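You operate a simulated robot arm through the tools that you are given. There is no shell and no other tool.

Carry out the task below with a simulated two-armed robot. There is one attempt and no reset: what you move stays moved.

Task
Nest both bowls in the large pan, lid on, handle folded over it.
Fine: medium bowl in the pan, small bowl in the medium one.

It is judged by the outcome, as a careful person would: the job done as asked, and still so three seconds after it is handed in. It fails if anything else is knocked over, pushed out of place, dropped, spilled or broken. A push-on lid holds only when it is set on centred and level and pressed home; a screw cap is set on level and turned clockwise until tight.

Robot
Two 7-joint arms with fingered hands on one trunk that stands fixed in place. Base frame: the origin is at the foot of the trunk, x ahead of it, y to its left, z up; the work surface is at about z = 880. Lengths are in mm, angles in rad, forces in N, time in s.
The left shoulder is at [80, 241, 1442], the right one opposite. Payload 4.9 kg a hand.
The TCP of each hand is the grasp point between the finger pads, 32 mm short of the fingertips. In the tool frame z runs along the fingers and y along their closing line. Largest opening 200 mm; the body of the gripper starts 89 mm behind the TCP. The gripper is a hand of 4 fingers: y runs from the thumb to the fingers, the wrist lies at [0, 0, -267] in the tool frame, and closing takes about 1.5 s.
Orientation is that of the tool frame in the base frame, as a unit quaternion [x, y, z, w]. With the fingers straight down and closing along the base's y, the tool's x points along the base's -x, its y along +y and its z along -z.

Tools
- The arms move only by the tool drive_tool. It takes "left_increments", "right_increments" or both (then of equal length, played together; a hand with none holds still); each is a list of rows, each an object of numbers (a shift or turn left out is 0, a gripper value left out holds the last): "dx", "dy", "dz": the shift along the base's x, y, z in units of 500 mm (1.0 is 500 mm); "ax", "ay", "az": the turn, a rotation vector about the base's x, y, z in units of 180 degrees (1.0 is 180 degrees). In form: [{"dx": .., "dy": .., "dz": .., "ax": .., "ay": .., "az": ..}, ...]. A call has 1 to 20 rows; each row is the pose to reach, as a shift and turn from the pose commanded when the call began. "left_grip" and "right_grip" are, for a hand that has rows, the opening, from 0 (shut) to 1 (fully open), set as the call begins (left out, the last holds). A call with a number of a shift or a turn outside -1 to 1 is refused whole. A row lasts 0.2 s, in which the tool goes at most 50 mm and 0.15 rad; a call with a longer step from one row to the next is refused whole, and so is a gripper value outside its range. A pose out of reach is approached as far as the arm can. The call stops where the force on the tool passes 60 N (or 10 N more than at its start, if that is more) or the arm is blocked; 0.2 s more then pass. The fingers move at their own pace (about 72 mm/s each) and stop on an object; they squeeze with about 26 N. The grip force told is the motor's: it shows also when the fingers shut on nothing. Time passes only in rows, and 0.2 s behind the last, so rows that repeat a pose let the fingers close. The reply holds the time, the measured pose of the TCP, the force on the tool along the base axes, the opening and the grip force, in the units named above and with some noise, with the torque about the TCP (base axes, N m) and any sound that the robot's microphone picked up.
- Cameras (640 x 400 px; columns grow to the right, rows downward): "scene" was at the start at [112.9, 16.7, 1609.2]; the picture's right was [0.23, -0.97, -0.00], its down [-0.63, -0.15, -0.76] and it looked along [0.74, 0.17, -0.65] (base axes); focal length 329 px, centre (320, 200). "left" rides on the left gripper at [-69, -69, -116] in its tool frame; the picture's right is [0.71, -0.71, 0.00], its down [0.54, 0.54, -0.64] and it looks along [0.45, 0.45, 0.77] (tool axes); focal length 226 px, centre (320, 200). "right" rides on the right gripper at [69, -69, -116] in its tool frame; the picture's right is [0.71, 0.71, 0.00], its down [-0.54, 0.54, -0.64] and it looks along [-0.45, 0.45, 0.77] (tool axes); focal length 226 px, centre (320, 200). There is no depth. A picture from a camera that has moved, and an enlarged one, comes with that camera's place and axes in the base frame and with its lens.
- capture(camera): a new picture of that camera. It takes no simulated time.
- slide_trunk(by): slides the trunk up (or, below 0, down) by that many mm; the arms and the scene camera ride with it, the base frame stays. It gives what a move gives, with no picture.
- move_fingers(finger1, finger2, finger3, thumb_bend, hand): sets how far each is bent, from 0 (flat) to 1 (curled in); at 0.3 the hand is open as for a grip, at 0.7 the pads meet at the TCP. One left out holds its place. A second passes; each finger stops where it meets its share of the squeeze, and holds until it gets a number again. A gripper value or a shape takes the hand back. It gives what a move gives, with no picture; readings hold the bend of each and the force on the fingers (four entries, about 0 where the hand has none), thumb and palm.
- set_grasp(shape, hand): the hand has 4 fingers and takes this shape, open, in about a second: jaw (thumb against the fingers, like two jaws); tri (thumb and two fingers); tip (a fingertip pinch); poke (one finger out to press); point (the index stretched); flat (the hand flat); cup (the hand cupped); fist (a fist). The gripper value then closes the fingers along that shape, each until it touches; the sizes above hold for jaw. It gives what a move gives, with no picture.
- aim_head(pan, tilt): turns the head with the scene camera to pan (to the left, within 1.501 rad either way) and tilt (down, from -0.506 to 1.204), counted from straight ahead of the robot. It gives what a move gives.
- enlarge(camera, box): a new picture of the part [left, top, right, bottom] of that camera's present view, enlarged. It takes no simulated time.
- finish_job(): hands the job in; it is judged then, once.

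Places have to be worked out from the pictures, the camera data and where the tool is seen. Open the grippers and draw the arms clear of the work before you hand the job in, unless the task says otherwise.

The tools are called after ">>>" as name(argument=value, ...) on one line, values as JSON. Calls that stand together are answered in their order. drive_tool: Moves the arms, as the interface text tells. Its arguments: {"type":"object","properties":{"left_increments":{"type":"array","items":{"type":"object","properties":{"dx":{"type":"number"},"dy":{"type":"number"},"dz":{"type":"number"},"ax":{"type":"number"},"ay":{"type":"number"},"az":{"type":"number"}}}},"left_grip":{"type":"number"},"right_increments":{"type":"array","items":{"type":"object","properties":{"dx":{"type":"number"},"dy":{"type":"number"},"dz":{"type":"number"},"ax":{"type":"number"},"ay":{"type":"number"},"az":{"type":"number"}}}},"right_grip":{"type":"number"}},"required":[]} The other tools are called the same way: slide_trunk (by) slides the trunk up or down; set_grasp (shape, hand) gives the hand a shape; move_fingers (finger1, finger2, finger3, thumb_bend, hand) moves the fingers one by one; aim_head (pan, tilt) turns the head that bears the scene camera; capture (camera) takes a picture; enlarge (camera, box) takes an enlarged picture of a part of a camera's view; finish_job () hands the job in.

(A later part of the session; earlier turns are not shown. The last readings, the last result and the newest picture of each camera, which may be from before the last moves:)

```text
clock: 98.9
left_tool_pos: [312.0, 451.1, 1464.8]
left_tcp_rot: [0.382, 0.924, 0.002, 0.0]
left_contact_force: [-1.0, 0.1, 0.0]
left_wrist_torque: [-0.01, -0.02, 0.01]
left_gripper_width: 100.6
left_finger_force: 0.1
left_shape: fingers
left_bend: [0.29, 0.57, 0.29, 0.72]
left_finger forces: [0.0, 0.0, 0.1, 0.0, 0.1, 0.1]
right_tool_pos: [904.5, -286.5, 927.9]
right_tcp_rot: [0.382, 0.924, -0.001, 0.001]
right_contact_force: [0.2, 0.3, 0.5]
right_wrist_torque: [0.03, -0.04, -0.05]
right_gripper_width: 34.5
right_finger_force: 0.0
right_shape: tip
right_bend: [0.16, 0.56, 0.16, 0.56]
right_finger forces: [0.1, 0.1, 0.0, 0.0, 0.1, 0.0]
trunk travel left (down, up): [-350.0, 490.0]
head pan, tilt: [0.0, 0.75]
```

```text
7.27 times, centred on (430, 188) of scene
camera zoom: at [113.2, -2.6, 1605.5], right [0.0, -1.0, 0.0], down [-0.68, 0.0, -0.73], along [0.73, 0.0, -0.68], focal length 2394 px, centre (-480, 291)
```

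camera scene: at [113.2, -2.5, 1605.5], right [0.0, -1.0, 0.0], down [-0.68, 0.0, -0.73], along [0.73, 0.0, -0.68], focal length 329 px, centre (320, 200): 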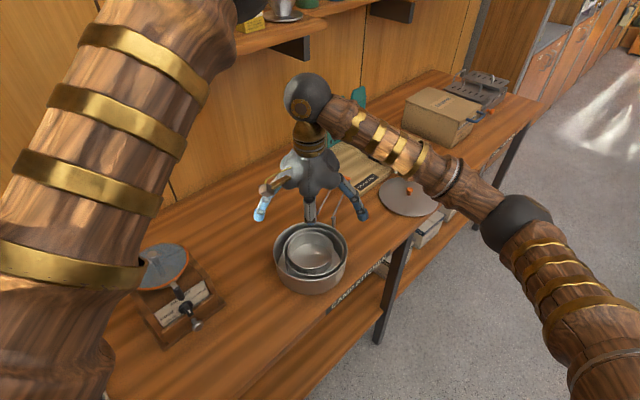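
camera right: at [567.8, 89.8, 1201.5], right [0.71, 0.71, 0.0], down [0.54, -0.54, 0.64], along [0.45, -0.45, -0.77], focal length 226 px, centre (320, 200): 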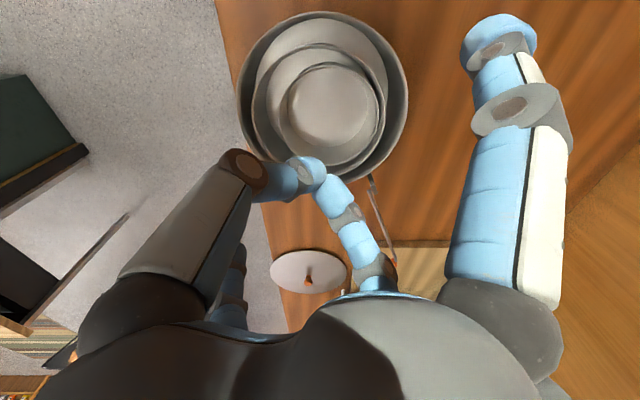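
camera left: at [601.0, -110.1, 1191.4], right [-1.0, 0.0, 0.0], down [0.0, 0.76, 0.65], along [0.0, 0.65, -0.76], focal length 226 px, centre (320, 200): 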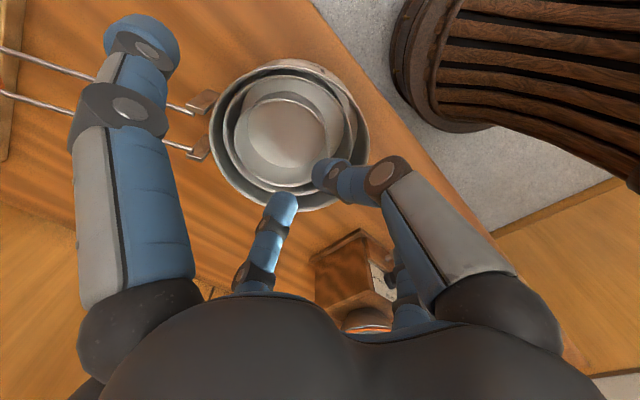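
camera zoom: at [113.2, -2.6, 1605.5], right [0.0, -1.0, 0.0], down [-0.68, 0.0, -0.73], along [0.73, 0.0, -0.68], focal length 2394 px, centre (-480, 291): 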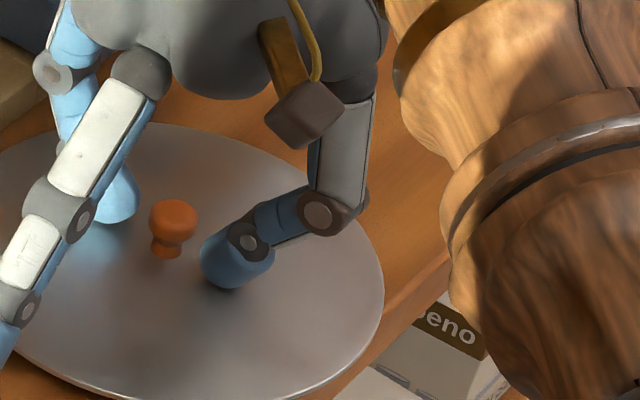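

The tips are now level with the knob's neck. I close the pinch.

>>> drive_tool(right_increments=[{}, {}, {}, {}, {}, {}], right_grip=0)

>>> enlarge(camera="scene", box=[395, 160, 465, 215])

>>> enlarge(camera="right", box=[220, 80, 420, 250])

```text
clock: 100.3
left_tool_pos: [310.8, 452.1, 1464.8]
left_tcp_rot: [0.382, 0.924, 0.002, 0.0]
left_contact_force: [0.7, 0.0, 0.2]
left_wrist_torque: [0.0, -0.02, 0.02]
left_gripper_width: 100.9
left_finger_force: 0.0
left_shape: fingers
left_bend: [0.29, 0.57, 0.29, 0.72]
left_finger forces: [0.0, 0.1, 0.1, 0.1, 0.1, 0.0]
right_tool_pos: [904.3, -286.7, 928.0]
right_tcp_rot: [0.382, 0.924, 0.0, -0.001]
right_contact_force: [0.2, -0.1, -0.8]
right_wrist_torque: [-0.04, -0.01, -0.03]
right_gripper_width: 15.4
right_finger_force: 26.1
right_shape: tip
right_bend: [0.29, 0.75, 0.29, 0.64]
right_finger forces: [0.0, 22.7, 0.0, 0.0, 21.9, 0.0]
trunk travel left (down, up): [-350.0, 490.0]
head pan, tilt: [0.0, 0.75]
```

```text
7.27 times, centred on (430, 188) of scene
camera zoom: at [113.4, -2.5, 1605.5], right [0.0, -1.0, 0.0], down [-0.68, 0.0, -0.73], along [0.73, 0.0, -0.68], focal length 2394 px, centre (-480, 291)
```

zoom: 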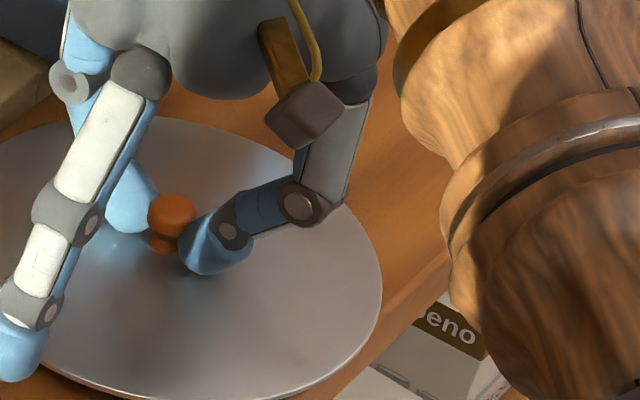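

```text
2.35 times, centred on (320, 165) of right
camera zoom: at [807.9, -286.0, 1044.5], right [0.0, 1.0, 0.0], down [0.77, 0.0, 0.64], along [0.64, 0.0, -0.77], focal length 532 px, centre (320, 282)
```

zoom: 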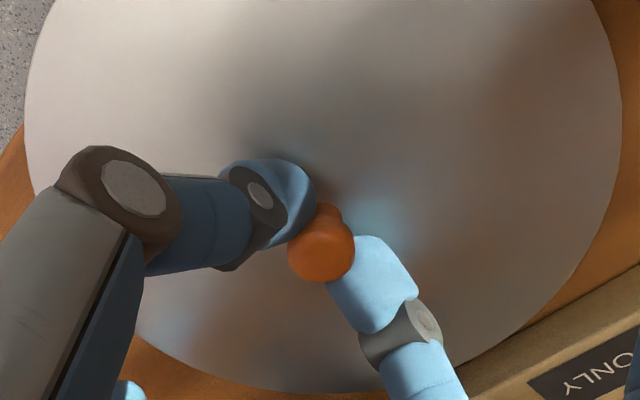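

Both digits press the knob's side under its head (≈22 N each). I lift slowly by 20 mm and check.

>>> drive_tool(right_increments=[{"dz": 0.004}, {"dz": 0.008}, {"dz": 0.014}, {"dz": 0.022}, {"dz": 0.03}, {"dz": 0.04}, {"dz": 0.04}])

>>> enlarge(camera="scene", box=[370, 140, 480, 225])

>>> capture(camera="right")

```text
clock: 101.9
left_tool_pos: [311.1, 450.6, 1465.9]
left_tcp_rot: [0.382, 0.924, 0.002, -0.002]
left_contact_force: [-0.1, -0.8, -0.3]
left_wrist_torque: [0.03, 0.03, -0.01]
left_gripper_width: 100.5
left_finger_force: 0.0
left_shape: fingers
left_bend: [0.29, 0.57, 0.29, 0.72]
left_finger forces: [0.0, 0.0, 0.0, 0.0, 0.0, 0.0]
right_tool_pos: [905.1, -284.8, 946.6]
right_tcp_rot: [0.382, 0.924, -0.001, -0.001]
right_contact_force: [1.2, 0.3, -4.9]
right_wrist_torque: [-0.08, 0.25, 0.01]
right_gripper_width: 15.1
right_finger_force: 26.4
right_shape: tip
right_bend: [0.29, 0.64, 0.29, 0.64]
right_finger forces: [0.0, 24.7, 0.0, 0.1, 33.8, 0.0]
trunk travel left (down, up): [-350.0, 490.0]
head pan, tilt: [0.0, 0.75]
```

```text
4.71 times, centred on (425, 182) of scene
camera zoom: at [114.0, -2.6, 1605.4], right [0.0, -1.0, 0.0], down [-0.68, 0.0, -0.73], along [0.73, 0.0, -0.68], focal length 1549 px, centre (-174, 282)
```

zoom: 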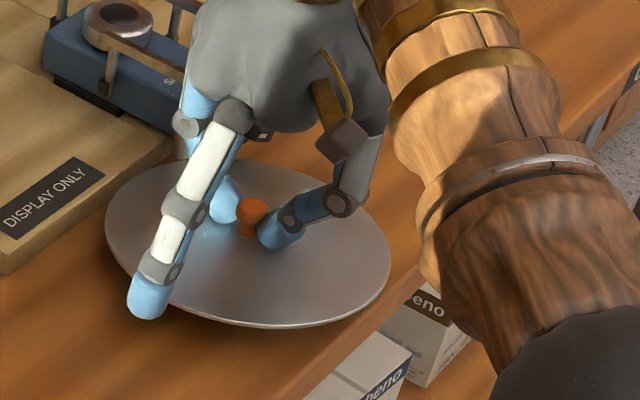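

```text
taken
camera right: at [808.0, -285.9, 1063.9], right [0.0, 1.0, 0.0], down [0.77, 0.0, 0.64], along [0.64, 0.0, -0.77], focal length 226 px, centre (320, 200)
```

right: 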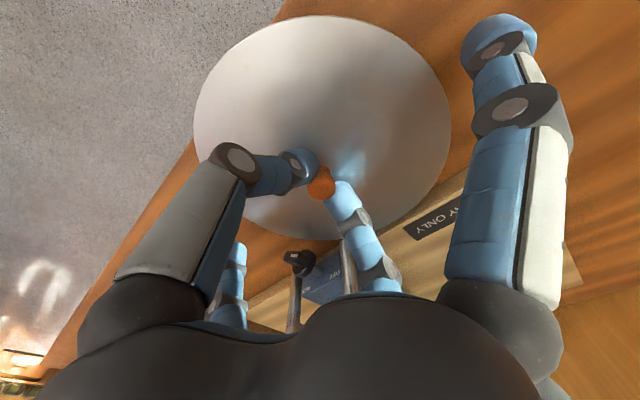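

The load reads 4.9 N with an offset toward +x, and the lid looks tilted: its back edge may be catching the stove. I zoom in there before moving further.

>>> enlarge(camera="right", box=[240, 190, 420, 300])

>>> enlarge(camera="scene", box=[380, 140, 440, 200])

```text
3.56 times, centred on (330, 245) of right
camera zoom: at [808.0, -285.9, 1063.9], right [0.0, 1.0, 0.0], down [0.77, 0.0, 0.64], along [0.64, 0.0, -0.77], focal length 804 px, centre (284, 40)
```

zoom: 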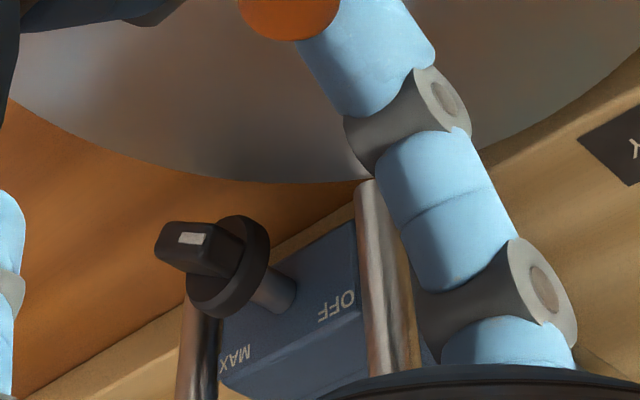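

```text
6.67 times, centred on (410, 170) of scene
camera zoom: at [114.0, -2.6, 1605.4], right [0.0, -1.0, 0.0], down [-0.68, 0.0, -0.73], along [0.73, 0.0, -0.68], focal length 2194 px, centre (-280, 400)
```

zoom: 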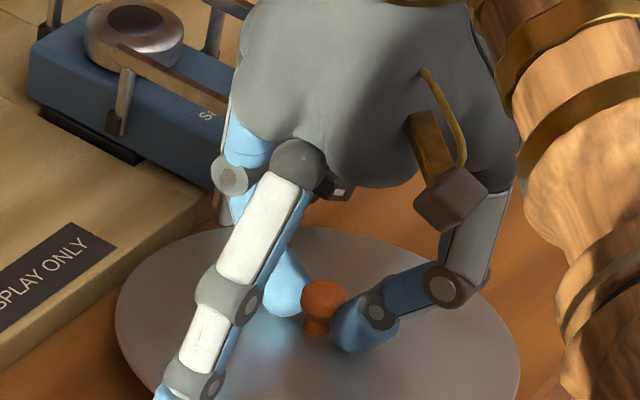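

The lid's back edge seems to sit right at (under) the stove's overhanging front leg. I lower the lid back to the bench first, then slide it ~20 mm along the bench away from the stove before lifting.

>>> drive_tool(right_increments=[{"dz": -0.012}, {"dz": -0.024}, {"dz": -0.034}, {"dz": -0.036}, {"dz": -0.036}])

>>> enlarge(camera="right", box=[190, 0, 460, 280])

```text
clock: 103.1
left_tool_pos: [312.3, 450.7, 1465.4]
left_tcp_rot: [0.381, 0.924, 0.001, 0.0]
left_contact_force: [0.3, 0.2, 0.1]
left_wrist_torque: [0.0, -0.02, 0.03]
left_gripper_width: 100.8
left_finger_force: 0.1
left_shape: fingers
left_bend: [0.29, 0.57, 0.29, 0.72]
left_finger forces: [0.0, 0.0, 0.1, 0.0, 0.1, 0.1]
right_tool_pos: [904.2, -285.1, 928.6]
right_tcp_rot: [0.382, 0.924, 0.001, 0.0]
right_contact_force: [-0.1, 0.0, -1.0]
right_wrist_torque: [0.02, -0.05, 0.04]
right_gripper_width: 15.4
right_finger_force: 26.7
right_shape: tip
right_bend: [0.29, 0.75, 0.29, 0.64]
right_finger forces: [0.0, 24.1, 0.0, 0.0, 28.9, 0.1]
trunk travel left (down, up): [-350.0, 490.0]
head pan, tilt: [0.0, 0.75]
```

```text
1.43 times, centred on (325, 140) of right
camera zoom: at [807.9, -286.1, 1046.0], right [0.0, 1.0, 0.0], down [0.77, 0.0, 0.64], along [0.64, 0.0, -0.77], focal length 323 px, centre (313, 286)
```

zoom: 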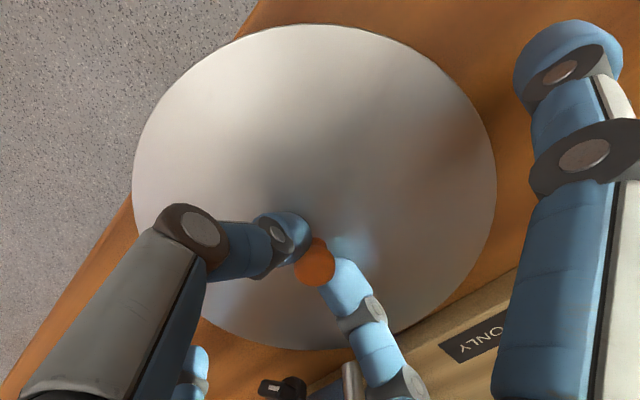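

Lid is back down. Now I slide it 20 mm along the bench toward the pan, clear of the stove leg.

>>> drive_tool(right_increments=[{"dx": -0.007, "dy": 0.007}, {"dx": -0.014, "dy": 0.014}, {"dx": -0.021, "dy": 0.021}, {"dx": -0.028, "dy": 0.028}, {"dx": -0.028, "dy": 0.028}])

>>> drive_tool(right_increments=[{"dz": 0.006}, {"dz": 0.012}, {"dz": 0.02}, {"dz": 0.03}, {"dz": 0.04}, {"dz": 0.04}])

>>> capture(camera="right")

>>> enlarge(camera="scene", box=[350, 130, 480, 230])

```text
clock: 104.3
left_tool_pos: [311.6, 451.4, 1465.5]
left_tcp_rot: [0.382, 0.924, 0.002, 0.0]
left_contact_force: [0.0, -0.5, -0.4]
left_wrist_torque: [0.0, 0.01, -0.01]
left_gripper_width: 100.9
left_finger_force: 0.1
left_shape: fingers
left_bend: [0.29, 0.57, 0.29, 0.72]
left_finger forces: [0.0, 0.0, 0.1, 0.0, 0.1, 0.0]
right_tool_pos: [891.4, -273.0, 929.4]
right_tcp_rot: [0.382, 0.924, 0.0, 0.0]
right_contact_force: [0.7, 0.8, -1.1]
right_wrist_torque: [0.02, 0.04, -0.02]
right_gripper_width: 15.3
right_finger_force: 26.0
right_shape: tip
right_bend: [0.29, 0.75, 0.29, 0.64]
right_finger forces: [0.1, 24.3, 0.0, 0.1, 28.6, 0.0]
trunk travel left (down, up): [-350.0, 490.0]
head pan, tilt: [0.0, 0.75]
```

```text
clock: 105.7
left_tool_pos: [311.2, 451.9, 1465.2]
left_tcp_rot: [0.381, 0.924, 0.002, 0.001]
left_contact_force: [0.2, 0.0, 0.3]
left_wrist_torque: [0.02, 0.01, 0.01]
left_gripper_width: 100.8
left_finger_force: 0.0
left_shape: fingers
left_bend: [0.29, 0.57, 0.29, 0.72]
left_finger forces: [0.1, 0.0, 0.0, 0.0, 0.0, 0.0]
right_tool_pos: [890.7, -270.5, 949.7]
right_tcp_rot: [0.382, 0.924, 0.001, 0.0]
right_contact_force: [0.6, -0.1, -1.7]
right_wrist_torque: [-0.02, -0.02, -0.01]
right_gripper_width: 15.5
right_finger_force: 26.2
right_shape: tip
right_bend: [0.29, 0.75, 0.29, 0.64]
right_finger forces: [0.1, 24.4, 0.1, 0.1, 28.5, 0.0]
trunk travel left (down, up): [-350.0, 490.0]
head pan, tilt: [0.0, 0.75]
```

```text
taken
camera right: at [793.5, -271.8, 1066.4], right [0.0, 1.0, 0.0], down [0.77, 0.0, 0.64], along [0.64, 0.0, -0.77], focal length 226 px, centre (320, 200)
```

right: 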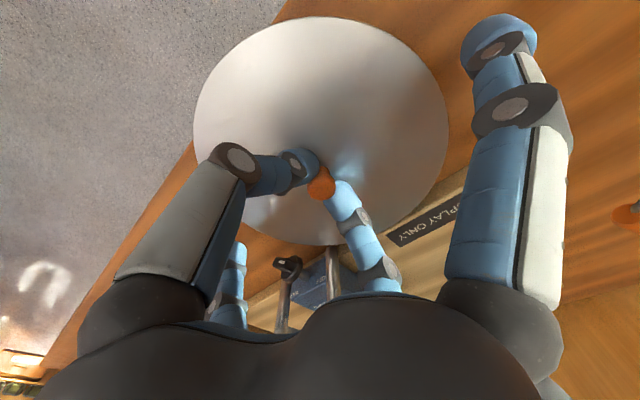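

```text
4.00 times, centred on (415, 180) of scene
camera zoom: at [113.5, -2.6, 1605.5], right [0.0, -1.0, 0.0], down [-0.68, 0.0, -0.73], along [0.73, 0.0, -0.68], focal length 1317 px, centre (-60, 280)
```

zoom: 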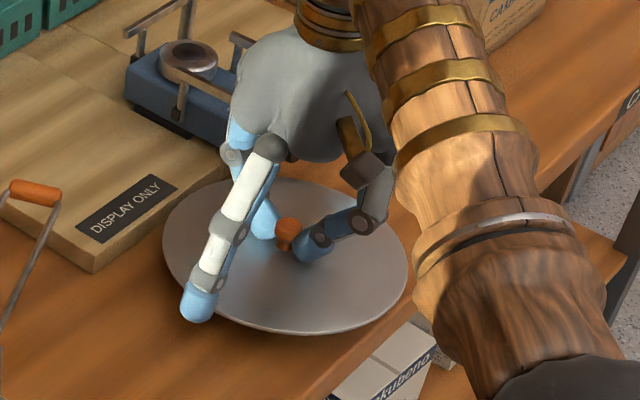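

Now the lid hangs level (1.7 N, no torque, grip steady 24/28 N), lid center within 1 mm of the TCP. I raise it gently to z≈1085.

>>> drive_tool(right_increments=[{"dz": 0.02}, {"dz": 0.05}, {"dz": 0.08}, {"dz": 0.11}, {"dz": 0.14}, {"dz": 0.17}, {"dz": 0.2}, {"dz": 0.23}, {"dz": 0.26}, {"dz": 0.27}, {"dz": 0.27}])

>>> capture(camera="right")

```text
clock: 108.1
left_tool_pos: [311.2, 451.4, 1465.8]
left_tcp_rot: [0.382, 0.924, 0.002, 0.0]
left_contact_force: [0.2, 0.5, -0.9]
left_wrist_torque: [0.0, 0.02, -0.01]
left_gripper_width: 100.8
left_finger_force: 0.0
left_shape: fingers
left_bend: [0.29, 0.57, 0.29, 0.72]
left_finger forces: [0.1, 0.0, 0.1, 0.1, 0.1, 0.0]
right_tool_pos: [890.9, -272.6, 1084.6]
right_tcp_rot: [0.382, 0.924, 0.0, 0.0]
right_contact_force: [0.9, 0.4, -1.0]
right_wrist_torque: [0.0, -0.02, -0.03]
right_gripper_width: 15.3
right_finger_force: 26.7
right_shape: tip
right_bend: [0.29, 0.75, 0.29, 0.64]
right_finger forces: [0.0, 24.7, 0.0, 0.0, 27.3, 0.0]
trunk travel left (down, up): [-350.0, 490.0]
head pan, tilt: [0.0, 0.75]
```

```text
taken
camera right: at [794.1, -272.0, 1201.1], right [0.0, 1.0, 0.0], down [0.77, 0.0, 0.64], along [0.64, 0.0, -0.77], focal length 226 px, centre (320, 200)
```

right: 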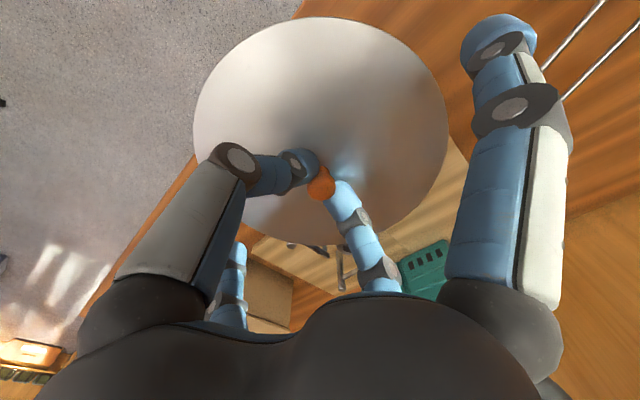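

Lid held securely at z≈1085. I carry it over the pan, turning to az=-90° on the way, at moderate speed.

>>> drive_tool(right_increments=[{"dx": -0.012, "dy": 0.014, "az": -0.005}, {"dx": -0.035, "dy": 0.04, "az": -0.02}, {"dx": -0.065, "dy": 0.075, "az": -0.04}, {"dx": -0.1, "dy": 0.115, "az": -0.055}, {"dx": -0.135, "dy": 0.156, "az": -0.07}, {"dx": -0.17, "dy": 0.196, "az": -0.09}, {"dx": -0.205, "dy": 0.237, "az": -0.11}, {"dx": -0.24, "dy": 0.277, "az": -0.13}, {"dx": -0.275, "dy": 0.317, "az": -0.15}, {"dx": -0.31, "dy": 0.358, "az": -0.17}, {"dx": -0.345, "dy": 0.398, "az": -0.185}, {"dx": -0.38, "dy": 0.4386, "az": -0.2}, {"dx": -0.415, "dy": 0.479, "az": -0.215}, {"dx": -0.45, "dy": 0.519, "az": -0.23}, {"dx": -0.48, "dy": 0.554, "az": -0.24}, {"dx": -0.5, "dy": 0.577, "az": -0.25}, {"dx": -0.5098, "dy": 0.5884, "az": -0.25}, {"dx": -0.5098, "dy": 0.5884, "az": -0.25}])

>>> capture(camera="right")

>>> capture(camera="scene")

```text
clock: 111.9
left_tool_pos: [310.1, 450.7, 1465.6]
left_tcp_rot: [0.382, 0.924, 0.002, -0.001]
left_contact_force: [0.1, 0.0, 0.1]
left_wrist_torque: [-0.02, -0.04, -0.02]
left_gripper_width: 100.7
left_finger_force: 0.0
left_shape: fingers
left_bend: [0.29, 0.57, 0.29, 0.72]
left_finger forces: [0.0, 0.1, 0.0, 0.0, 0.0, 0.1]
right_tool_pos: [634.8, 22.0, 1085.1]
right_tcp_rot: [0.706, 0.708, 0.0, 0.0]
right_contact_force: [-0.1, -0.5, -0.6]
right_wrist_torque: [-0.02, 0.02, -0.02]
right_gripper_width: 15.6
right_finger_force: 25.6
right_shape: tip
right_bend: [0.29, 0.75, 0.29, 0.64]
right_finger forces: [0.1, 25.1, 0.1, 0.1, 24.9, 0.0]
trunk travel left (down, up): [-350.0, 490.0]
head pan, tilt: [0.0, 0.75]
```

```text
taken
camera right: at [566.7, 91.4, 1201.7], right [0.71, 0.71, 0.0], down [0.54, -0.54, 0.64], along [0.45, -0.45, -0.77], focal length 226 px, centre (320, 200)
```

right: 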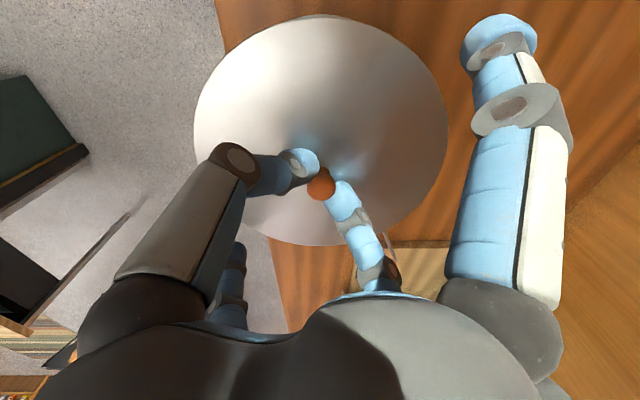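

```text
taken
camera scene: at [113.4, -2.5, 1605.5], right [0.0, -1.0, 0.0], down [-0.68, 0.0, -0.73], along [0.73, 0.0, -0.68], focal length 329 px, centre (320, 200)
```

scene: 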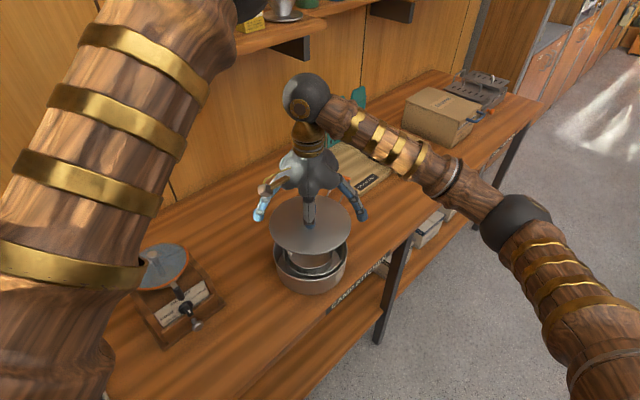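

The lid is over the pan. I zoom in to check levelness and alignment.

>>> enlarge(camera="scene", box=[250, 170, 370, 305])

>>> enlarge(camera="right", box=[180, 0, 460, 260])

```text
2.96 times, centred on (310, 238) of scene
camera zoom: at [113.4, -2.5, 1605.5], right [0.0, -1.0, 0.0], down [-0.68, 0.0, -0.73], along [0.73, 0.0, -0.68], focal length 975 px, centre (350, 89)
```

zoom: 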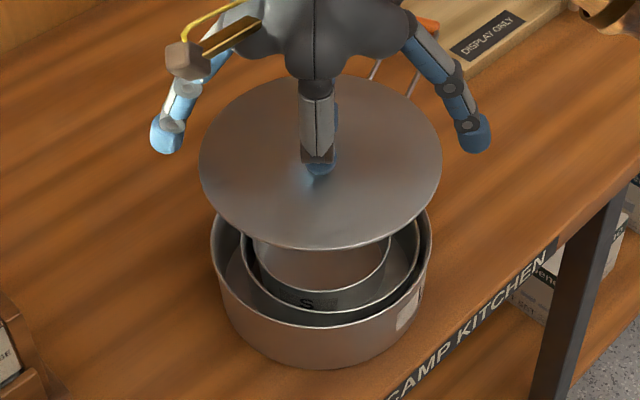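

```text
1.54 times, centred on (320, 130) of right
camera zoom: at [566.7, 91.4, 1201.7], right [0.71, 0.71, 0.0], down [0.54, -0.54, 0.64], along [0.45, -0.45, -0.77], focal length 348 px, centre (320, 308)
```

zoom: 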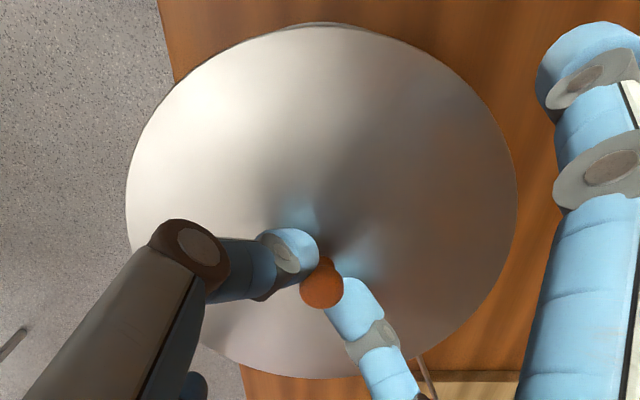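

Lid and pan agree to within ~2 mm laterally. I lower to about 15 mm above the rim and check again.

>>> drive_tool(right_increments=[{"dz": -0.02}, {"dz": -0.05}, {"dz": -0.08}, {"dz": -0.11}, {"dz": -0.14}, {"dz": -0.16}, {"dz": -0.164}, {"dz": -0.164}])

>>> enlarge(camera="scene", box=[250, 170, 370, 305])

>>> enlarge(camera="right", box=[180, 0, 460, 260])

```text
clock: 113.7
left_tool_pos: [310.2, 451.1, 1465.3]
left_tcp_rot: [0.382, 0.924, 0.002, 0.0]
left_contact_force: [0.0, 0.3, 0.5]
left_wrist_torque: [-0.02, 0.02, -0.01]
left_gripper_width: 100.6
left_finger_force: 0.0
left_shape: fingers
left_bend: [0.29, 0.57, 0.29, 0.72]
left_finger forces: [0.1, 0.1, 0.1, 0.0, 0.1, 0.1]
right_tool_pos: [636.2, 22.7, 1002.4]
right_tcp_rot: [0.707, 0.708, -0.001, 0.0]
right_contact_force: [0.5, 0.2, 2.2]
right_wrist_torque: [-0.14, -0.19, 0.06]
right_gripper_width: 16.3
right_finger_force: 25.4
right_shape: tip
right_bend: [0.29, 0.76, 0.29, 0.64]
right_finger forces: [0.0, 41.6, 0.0, 0.0, 24.3, 0.0]
trunk travel left (down, up): [-350.0, 490.0]
head pan, tilt: [0.0, 0.75]
```

```text
2.96 times, centred on (310, 238) of scene
camera zoom: at [112.9, -2.3, 1605.5], right [0.0, -1.0, 0.0], down [-0.68, 0.0, -0.73], along [0.73, 0.0, -0.68], focal length 975 px, centre (350, 89)
```

zoom: 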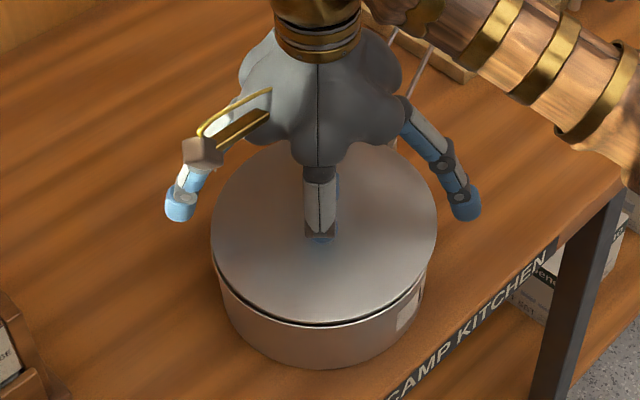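

```text
1.54 times, centred on (320, 130) of right
camera zoom: at [567.2, 91.2, 1119.2], right [0.71, 0.71, 0.0], down [0.54, -0.54, 0.64], along [0.45, -0.45, -0.77], focal length 348 px, centre (320, 308)
```

zoom: 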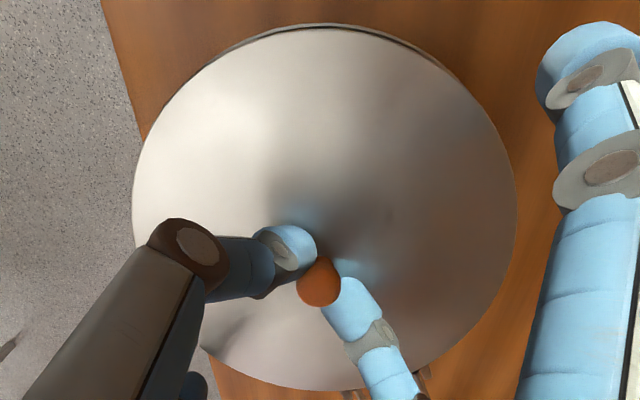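

The lid has touched on the hinge side (2 N, torque pointing to the post at about -38° azimuth), so it's not seated yet. I look closer around the rim.

>>> enlarge(camera="scene", box=[275, 215, 355, 295])

>>> enlarge(camera="scene", box=[310, 165, 370, 225])

>>> enlarge(camera="right", box=[300, 170, 440, 270])

```text
5.00 times, centred on (315, 255) of scene
camera zoom: at [112.9, -2.3, 1605.5], right [0.0, -1.0, 0.0], down [-0.68, 0.0, -0.73], along [0.73, 0.0, -0.68], focal length 1646 px, centre (345, -75)
```

zoom: 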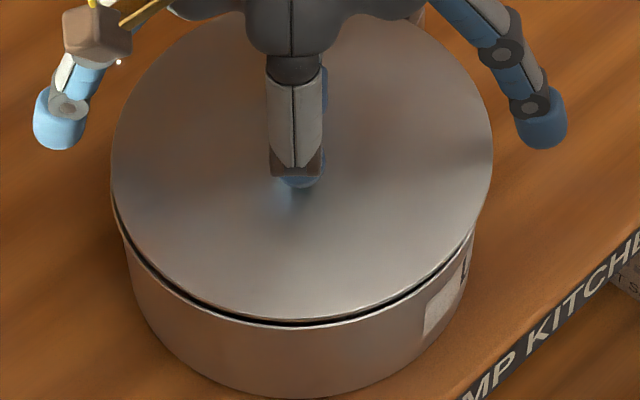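

```text
6.67 times, centred on (340, 195) of scene
camera zoom: at [112.9, -2.3, 1605.5], right [0.0, -1.0, 0.0], down [-0.68, 0.0, -0.73], along [0.73, 0.0, -0.68], focal length 2194 px, centre (187, 233)
```

zoom: 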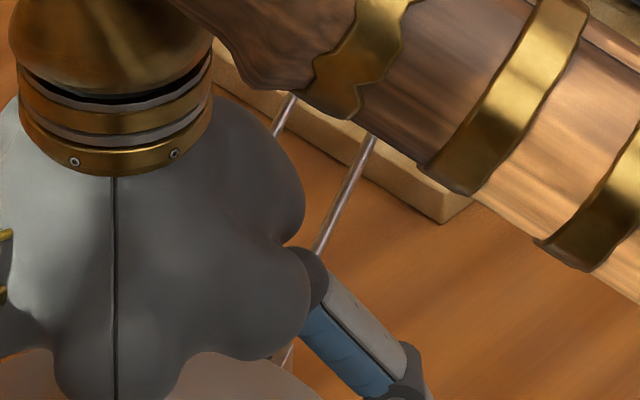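

```text
4.00 times, centred on (370, 220) of right
camera zoom: at [567.2, 91.2, 1119.2], right [0.71, 0.71, 0.0], down [0.54, -0.54, 0.64], along [0.45, -0.45, -0.77], focal length 904 px, centre (120, 120)
```

zoom: 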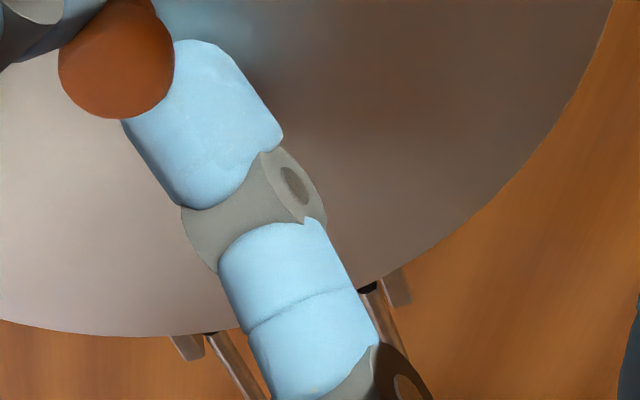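

The lid's edge is catching the hinge posts: it lies ~2–3 mm too far toward the hinge. I raise 10 mm, shift it by (-2.5,+2.5) mm and lower again gently.

>>> drive_tool(right_increments=[{"dz": 0.01}, {"dz": 0.02}, {"dx": -0.0025, "dy": 0.0025, "dz": 0.02}, {"dx": -0.005, "dy": 0.005, "dz": 0.02}, {"dx": -0.005, "dy": 0.005, "dz": 0.02}])

>>> enlarge(camera="scene", box=[275, 215, 355, 295])

>>> capture(camera="right")

```text
clock: 114.9
left_tool_pos: [310.9, 452.0, 1465.1]
left_tcp_rot: [0.381, 0.924, 0.001, 0.0]
left_contact_force: [0.7, -0.5, 0.2]
left_wrist_torque: [0.01, 0.01, 0.01]
left_gripper_width: 100.9
left_finger_force: 0.0
left_shape: fingers
left_bend: [0.29, 0.57, 0.29, 0.72]
left_finger forces: [0.1, 0.0, 0.0, 0.0, 0.0, 0.0]
right_tool_pos: [633.3, 25.2, 1012.4]
right_tcp_rot: [0.706, 0.708, 0.001, 0.001]
right_contact_force: [-0.3, 0.6, -1.2]
right_wrist_torque: [0.0, 0.0, 0.01]
right_gripper_width: 16.1
right_finger_force: 25.6
right_shape: tip
right_bend: [0.29, 0.76, 0.29, 0.64]
right_finger forces: [0.0, 39.1, 0.1, 0.0, 23.7, 0.1]
trunk travel left (down, up): [-350.0, 490.0]
head pan, tilt: [0.0, 0.75]
```

```text
5.00 times, centred on (315, 255) of scene
camera zoom: at [113.2, -2.5, 1605.5], right [0.0, -1.0, 0.0], down [-0.68, 0.0, -0.73], along [0.73, 0.0, -0.68], focal length 1646 px, centre (345, -75)
```

zoom: 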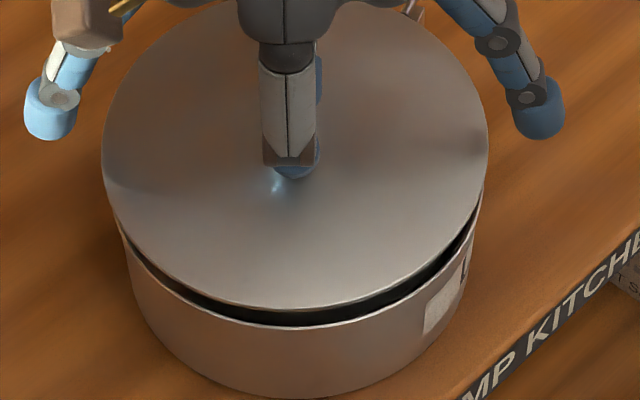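

```text
taken
camera right: at [564.5, 93.6, 1129.8], right [0.71, 0.71, 0.0], down [0.54, -0.54, 0.64], along [0.45, -0.45, -0.77], focal length 226 px, centre (320, 200)
```

right: 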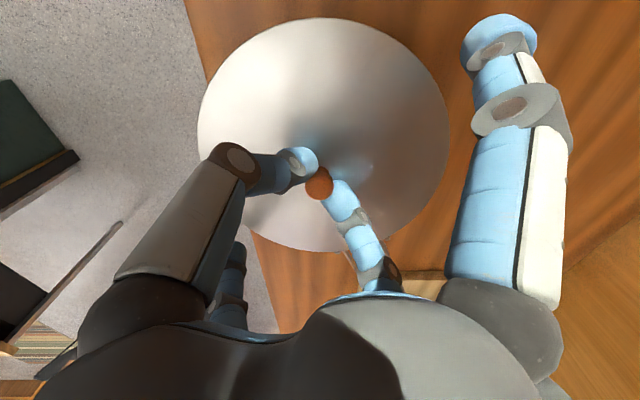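

The lid tilted ~4° in the pinch (hinge side up) but is centered within a couple of mm. I nudge the hand by (+1,-1) and lower slowly; the low side should touch the rim first and level the lid.

>>> drive_tool(right_increments=[{"dx": 0.002, "dy": -0.002, "dz": -0.006}, {"dx": 0.002, "dy": -0.002, "dz": -0.014}, {"dx": 0.002, "dy": -0.002, "dz": -0.022}, {"dx": 0.002, "dy": -0.002, "dz": -0.028}, {"dx": 0.002, "dy": -0.002, "dz": -0.028}])

>>> enlarge(camera="scene", box=[275, 215, 355, 295])

>>> enlarge(camera="right", box=[180, 0, 460, 270])

```text
clock: 116.1
left_tool_pos: [310.5, 451.3, 1465.1]
left_tcp_rot: [0.381, 0.924, 0.002, 0.0]
left_contact_force: [-1.0, -0.5, 0.1]
left_wrist_torque: [0.04, 0.06, -0.01]
left_gripper_width: 100.8
left_finger_force: 0.1
left_shape: fingers
left_bend: [0.29, 0.57, 0.29, 0.72]
left_finger forces: [0.0, 0.1, 0.0, 0.0, 0.0, 0.0]
right_tool_pos: [633.1, 23.3, 999.0]
right_tcp_rot: [0.707, 0.707, -0.001, -0.001]
right_contact_force: [0.5, -0.4, -0.6]
right_wrist_torque: [-0.05, 0.03, -0.04]
right_gripper_width: 16.3
right_finger_force: 26.2
right_shape: tip
right_bend: [0.29, 0.76, 0.29, 0.64]
right_finger forces: [0.0, 39.1, 0.0, 0.0, 23.8, 0.1]
trunk travel left (down, up): [-350.0, 490.0]
head pan, tilt: [0.0, 0.75]
```

```text
5.00 times, centred on (315, 255) of scene
camera zoom: at [113.3, -2.4, 1605.5], right [0.0, -1.0, 0.0], down [-0.68, 0.0, -0.73], along [0.73, 0.0, -0.68], focal length 1646 px, centre (345, -75)
```

zoom: 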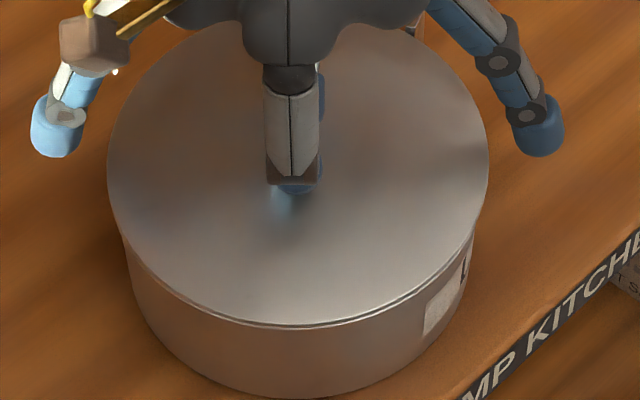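

```text
1.48 times, centred on (320, 135) of right
camera zoom: at [565.6, 92.5, 1115.4], right [0.71, 0.71, 0.0], down [0.54, -0.54, 0.64], along [0.45, -0.45, -0.77], focal length 335 px, centre (320, 296)
```

zoom: 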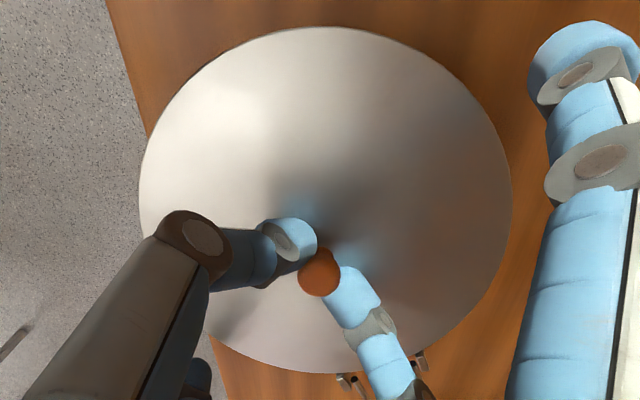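

The lid's edge now passes inside the posts and the front gap is nearly closed. I keep lowering in small steps.

>>> drive_tool(right_increments=[{"dz": -0.004}, {"dz": -0.008}, {"dz": -0.012}, {"dz": -0.012}])

>>> enlarge(camera="scene", box=[275, 215, 355, 295])

>>> enlarge(camera="right", box=[180, 0, 460, 270])

```text
clock: 117.1
left_tool_pos: [311.0, 451.8, 1465.9]
left_tcp_rot: [0.382, 0.924, 0.002, 0.0]
left_contact_force: [0.2, -0.1, 0.1]
left_wrist_torque: [-0.01, 0.01, 0.0]
left_gripper_width: 100.7
left_finger_force: 0.0
left_shape: fingers
left_bend: [0.29, 0.57, 0.29, 0.72]
left_finger forces: [0.1, 0.0, 0.0, 0.0, 0.1, 0.0]
right_tool_pos: [634.0, 23.6, 993.4]
right_tcp_rot: [0.707, 0.708, 0.0, 0.0]
right_contact_force: [0.9, 0.0, 1.4]
right_wrist_torque: [0.0, 0.14, 0.03]
right_gripper_width: 16.0
right_finger_force: 25.5
right_shape: tip
right_bend: [0.29, 0.76, 0.29, 0.64]
right_finger forces: [0.0, 38.5, 0.0, 0.0, 26.6, 0.0]
trunk travel left (down, up): [-350.0, 490.0]
head pan, tilt: [0.0, 0.75]
```

```text
5.00 times, centred on (315, 255) of scene
camera zoom: at [113.1, -2.4, 1605.5], right [0.0, -1.0, 0.0], down [-0.68, 0.0, -0.73], along [0.73, 0.0, -0.68], focal length 1646 px, centre (345, -75)
```

zoom: 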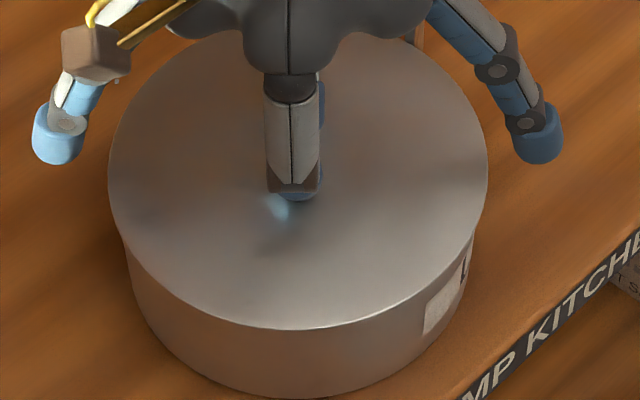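

```text
1.48 times, centred on (320, 135) of right
camera zoom: at [565.5, 92.5, 1109.8], right [0.71, 0.71, 0.0], down [0.54, -0.54, 0.64], along [0.45, -0.45, -0.77], focal length 335 px, centre (320, 296)
```

zoom: 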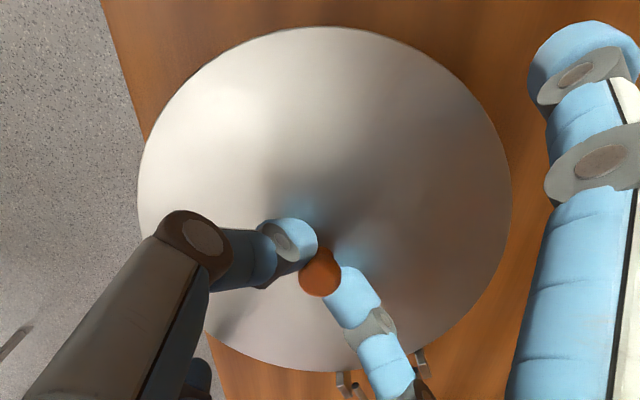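

Front edge has touched the rim (1.4 N). I keep lowering so the lid levels down onto the rim.

>>> drive_tool(right_increments=[{"dz": -0.004}, {"dz": -0.008}, {"dz": -0.012}, {"dz": -0.012}])

>>> enlarge(camera="right", box=[180, 0, 460, 270])

>>> enlarge(camera="scene", box=[275, 215, 355, 295])

```text
clock: 118.1
left_tool_pos: [309.6, 451.6, 1465.9]
left_tcp_rot: [0.382, 0.924, 0.001, 0.0]
left_contact_force: [0.7, 0.3, -0.1]
left_wrist_torque: [0.0, 0.01, 0.02]
left_gripper_width: 100.9
left_finger_force: 0.1
left_shape: fingers
left_bend: [0.29, 0.57, 0.29, 0.72]
left_finger forces: [0.0, 0.1, 0.0, 0.0, 0.1, 0.1]
right_tool_pos: [633.6, 22.8, 987.8]
right_tcp_rot: [0.706, 0.708, 0.0, 0.0]
right_contact_force: [1.4, -1.1, 9.5]
right_wrist_torque: [-0.01, 0.2, 0.0]
right_gripper_width: 16.0
right_finger_force: 25.7
right_shape: tip
right_bend: [0.29, 0.75, 0.29, 0.64]
right_finger forces: [0.1, 37.7, 0.0, 0.0, 38.3, 0.1]
trunk travel left (down, up): [-350.0, 490.0]
head pan, tilt: [0.0, 0.75]
```

```text
1.48 times, centred on (320, 135) of right
camera zoom: at [565.3, 92.7, 1104.5], right [0.71, 0.71, 0.0], down [0.54, -0.54, 0.64], along [0.46, -0.45, -0.77], focal length 335 px, centre (320, 296)
```

zoom: 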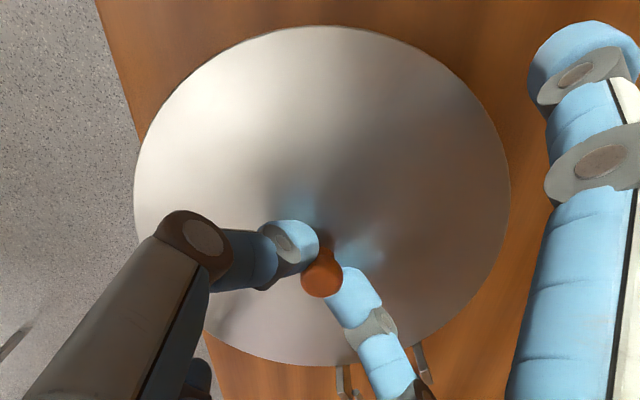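

```text
5.00 times, centred on (315, 255) of scene
camera zoom: at [112.5, -2.6, 1605.7], right [0.0, -1.0, 0.0], down [-0.68, 0.0, -0.73], along [0.73, 0.0, -0.68], focal length 1646 px, centre (345, -75)
```

zoom: 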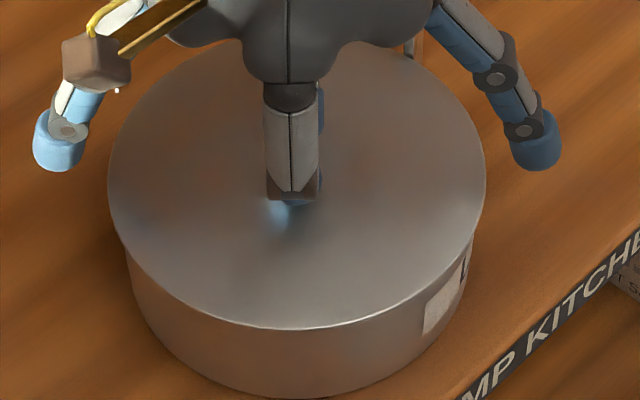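

The lid is down on the rim (9.5 N), level and centered within ~2 mm. I press straight down through the knob in small steps to seat it.

>>> drive_tool(right_increments=[{"dz": -0.003}, {"dz": -0.006}, {"dz": -0.008}])

```text
clock: 118.9
left_tool_pos: [306.9, 451.4, 1465.9]
left_tcp_rot: [0.382, 0.924, 0.002, 0.001]
left_contact_force: [0.0, -0.3, -0.1]
left_wrist_torque: [0.0, -0.01, -0.05]
left_gripper_width: 100.8
left_finger_force: 0.2
left_shape: fingers
left_bend: [0.29, 0.57, 0.29, 0.72]
left_finger forces: [0.0, 0.0, 0.1, 0.0, 0.0, 0.0]
right_tool_pos: [632.0, 24.7, 987.0]
right_tcp_rot: [0.707, 0.707, 0.003, 0.001]
right_contact_force: [3.9, 0.7, 44.1]
right_wrist_torque: [-0.04, 0.06, 0.03]
right_gripper_width: 18.9
right_finger_force: 26.2
right_shape: tip
right_bend: [0.29, 0.76, 0.29, 0.64]
right_finger forces: [0.0, 60.2, 0.0, 0.0, 58.9, 0.1]
trunk travel left (down, up): [-350.0, 490.0]
head pan, tilt: [0.0, 0.75]
```

44 N down with balanced torque, and no further travel. I ease off, open the pinch and lift away to inspect how the lid sits.

>>> drive_tool(right_increments=[{"dz": 0.006}, {"dz": 0.008}])

>>> drive_tool(right_increments=[{}, {}, {"dz": 0.006}, {"dz": 0.03}, {"dz": 0.08}, {"dz": 0.14}], right_grip=0.2)

>>> capture(camera="right")

>>> enlarge(camera="scene", box=[265, 175, 365, 300])

```text
clock: 119.5
left_tool_pos: [309.9, 451.9, 1466.0]
left_tcp_rot: [0.382, 0.924, 0.003, 0.0]
left_contact_force: [-0.1, -0.8, 0.9]
left_wrist_torque: [0.02, 0.01, 0.0]
left_gripper_width: 100.9
left_finger_force: 0.1
left_shape: fingers
left_bend: [0.29, 0.57, 0.29, 0.72]
left_finger forces: [0.0, 0.1, 0.0, 0.1, 0.0, 0.1]
right_tool_pos: [633.2, 23.5, 987.3]
right_tcp_rot: [0.707, 0.707, 0.0, -0.001]
right_contact_force: [2.4, -0.1, 23.8]
right_wrist_torque: [0.02, 0.14, -0.02]
right_gripper_width: 18.6
right_finger_force: 25.9
right_shape: tip
right_bend: [0.29, 0.76, 0.29, 0.64]
right_finger forces: [0.1, 39.0, 0.1, 0.0, 52.1, 0.1]
trunk travel left (down, up): [-350.0, 490.0]
head pan, tilt: [0.0, 0.75]
```

```text
clock: 120.9
left_tool_pos: [311.5, 451.0, 1465.0]
left_tcp_rot: [0.382, 0.924, 0.001, 0.0]
left_contact_force: [0.5, 0.0, 0.2]
left_wrist_torque: [0.0, 0.01, -0.03]
left_gripper_width: 101.1
left_finger_force: 0.0
left_shape: fingers
left_bend: [0.29, 0.57, 0.29, 0.72]
left_finger forces: [0.1, 0.1, 0.0, 0.1, 0.0, 0.0]
right_tool_pos: [634.3, 23.9, 1055.9]
right_tcp_rot: [0.707, 0.708, -0.001, -0.001]
right_contact_force: [0.4, -0.4, -0.4]
right_wrist_torque: [0.01, 0.0, -0.01]
right_gripper_width: 40.1
right_finger_force: 0.1
right_shape: tip
right_bend: [0.16, 0.54, 0.16, 0.53]
right_finger forces: [0.0, 0.0, 0.0, 0.0, 0.0, 0.0]
trunk travel left (down, up): [-350.0, 490.0]
head pan, tilt: [0.0, 0.75]
```

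```text
taken
camera right: at [565.6, 92.3, 1173.6], right [0.71, 0.71, 0.0], down [0.54, -0.54, 0.64], along [0.45, -0.45, -0.77], focal length 226 px, centre (320, 200)
```

right: 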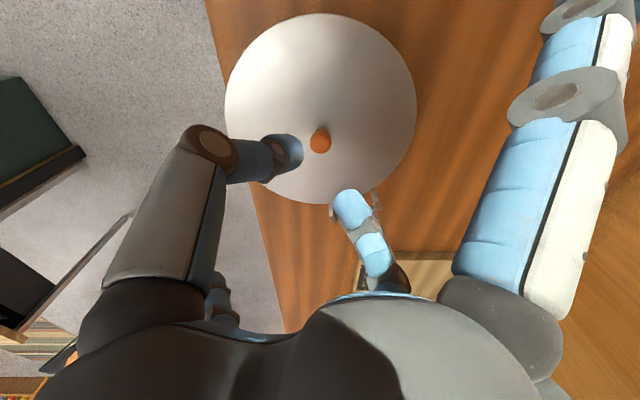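

```text
3.20 times, centred on (315, 238) of scene
camera zoom: at [113.0, -2.3, 1605.4], right [0.0, -1.0, 0.0], down [-0.68, 0.0, -0.73], along [0.73, 0.0, -0.68], focal length 1053 px, centre (336, 80)
```

zoom: 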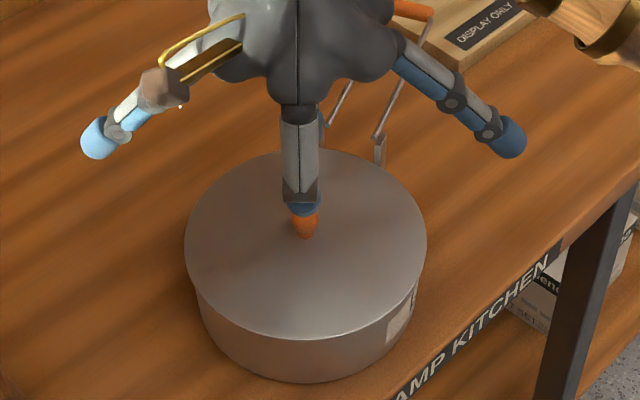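

The lid sits on the pan with hinge posts standing clear behind it. I move the right hand away to the right and inspect the seating closely.

>>> drive_tool(right_increments=[{"dz": 0.06}, {"dz": 0.12, "dy": -0.03}, {"dz": 0.17, "dy": -0.1}, {"dz": 0.2, "dy": -0.18}, {"dz": 0.22, "dy": -0.26}, {"dz": 0.22, "dy": -0.34}, {"dz": 0.22, "dy": -0.42}, {"dz": 0.22, "dy": -0.5}, {"dz": 0.22, "dy": -0.58}])

>>> enlarge(camera="scene", box=[265, 165, 365, 300])

>>> enlarge(camera="scene", box=[275, 235, 355, 295])

>>> enlarge(camera="scene", box=[290, 160, 370, 230])

```text
clock: 122.9
left_tool_pos: [310.0, 449.5, 1467.1]
left_tcp_rot: [0.382, 0.924, 0.003, 0.0]
left_contact_force: [-0.2, 0.0, -0.3]
left_wrist_torque: [0.07, -0.03, -0.02]
left_gripper_width: 100.9
left_finger_force: 0.1
left_shape: fingers
left_bend: [0.29, 0.57, 0.29, 0.72]
left_finger forces: [0.0, 0.0, 0.1, 0.0, 0.1, 0.0]
right_tool_pos: [634.0, -267.3, 1167.6]
right_tcp_rot: [0.707, 0.707, 0.001, 0.0]
right_contact_force: [0.0, 0.5, -0.5]
right_wrist_torque: [0.02, -0.01, 0.01]
right_gripper_width: 39.9
right_finger_force: 0.1
right_shape: tip
right_bend: [0.16, 0.54, 0.16, 0.53]
right_finger forces: [0.1, 0.1, 0.1, 0.0, 0.0, 0.0]
trunk travel left (down, up): [-350.0, 490.0]
head pan, tilt: [0.0, 0.75]
```

```text
2.96 times, centred on (315, 232) of scene
camera zoom: at [112.4, -4.7, 1605.6], right [0.0, -1.0, 0.0], down [-0.68, 0.0, -0.73], along [0.73, 0.0, -0.68], focal length 975 px, centre (335, 104)
```

zoom: 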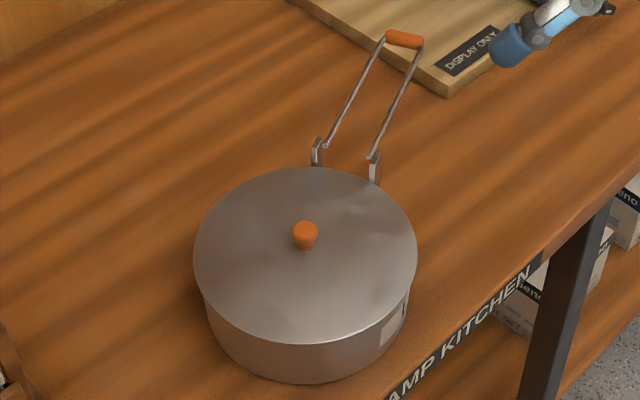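

```text
6.67 times, centred on (315, 265) of scene
camera zoom: at [112.4, -4.7, 1605.6], right [0.0, -1.0, 0.0], down [-0.68, 0.0, -0.73], along [0.73, 0.0, -0.68], focal length 2194 px, centre (353, -233)
```

zoom: 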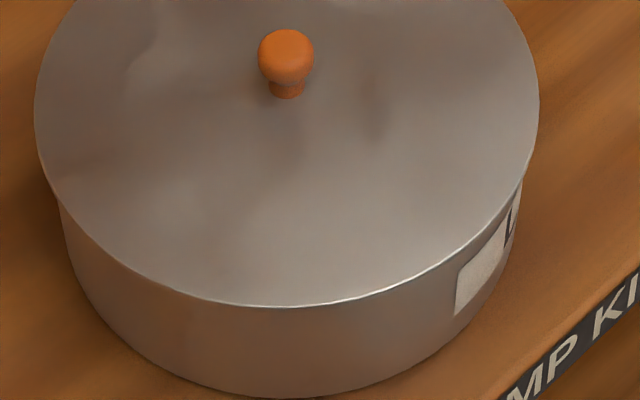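

```text
5.71 times, centred on (330, 195) of scene
camera zoom: at [112.4, -4.7, 1605.6], right [0.0, -1.0, 0.0], down [-0.68, 0.0, -0.73], along [0.73, 0.0, -0.68], focal length 1881 px, centre (263, 229)
```

zoom: 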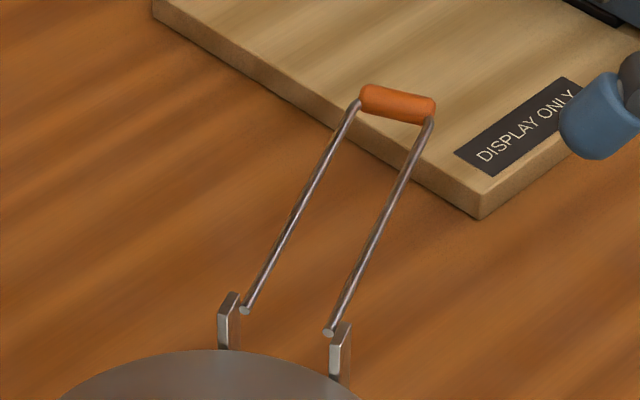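

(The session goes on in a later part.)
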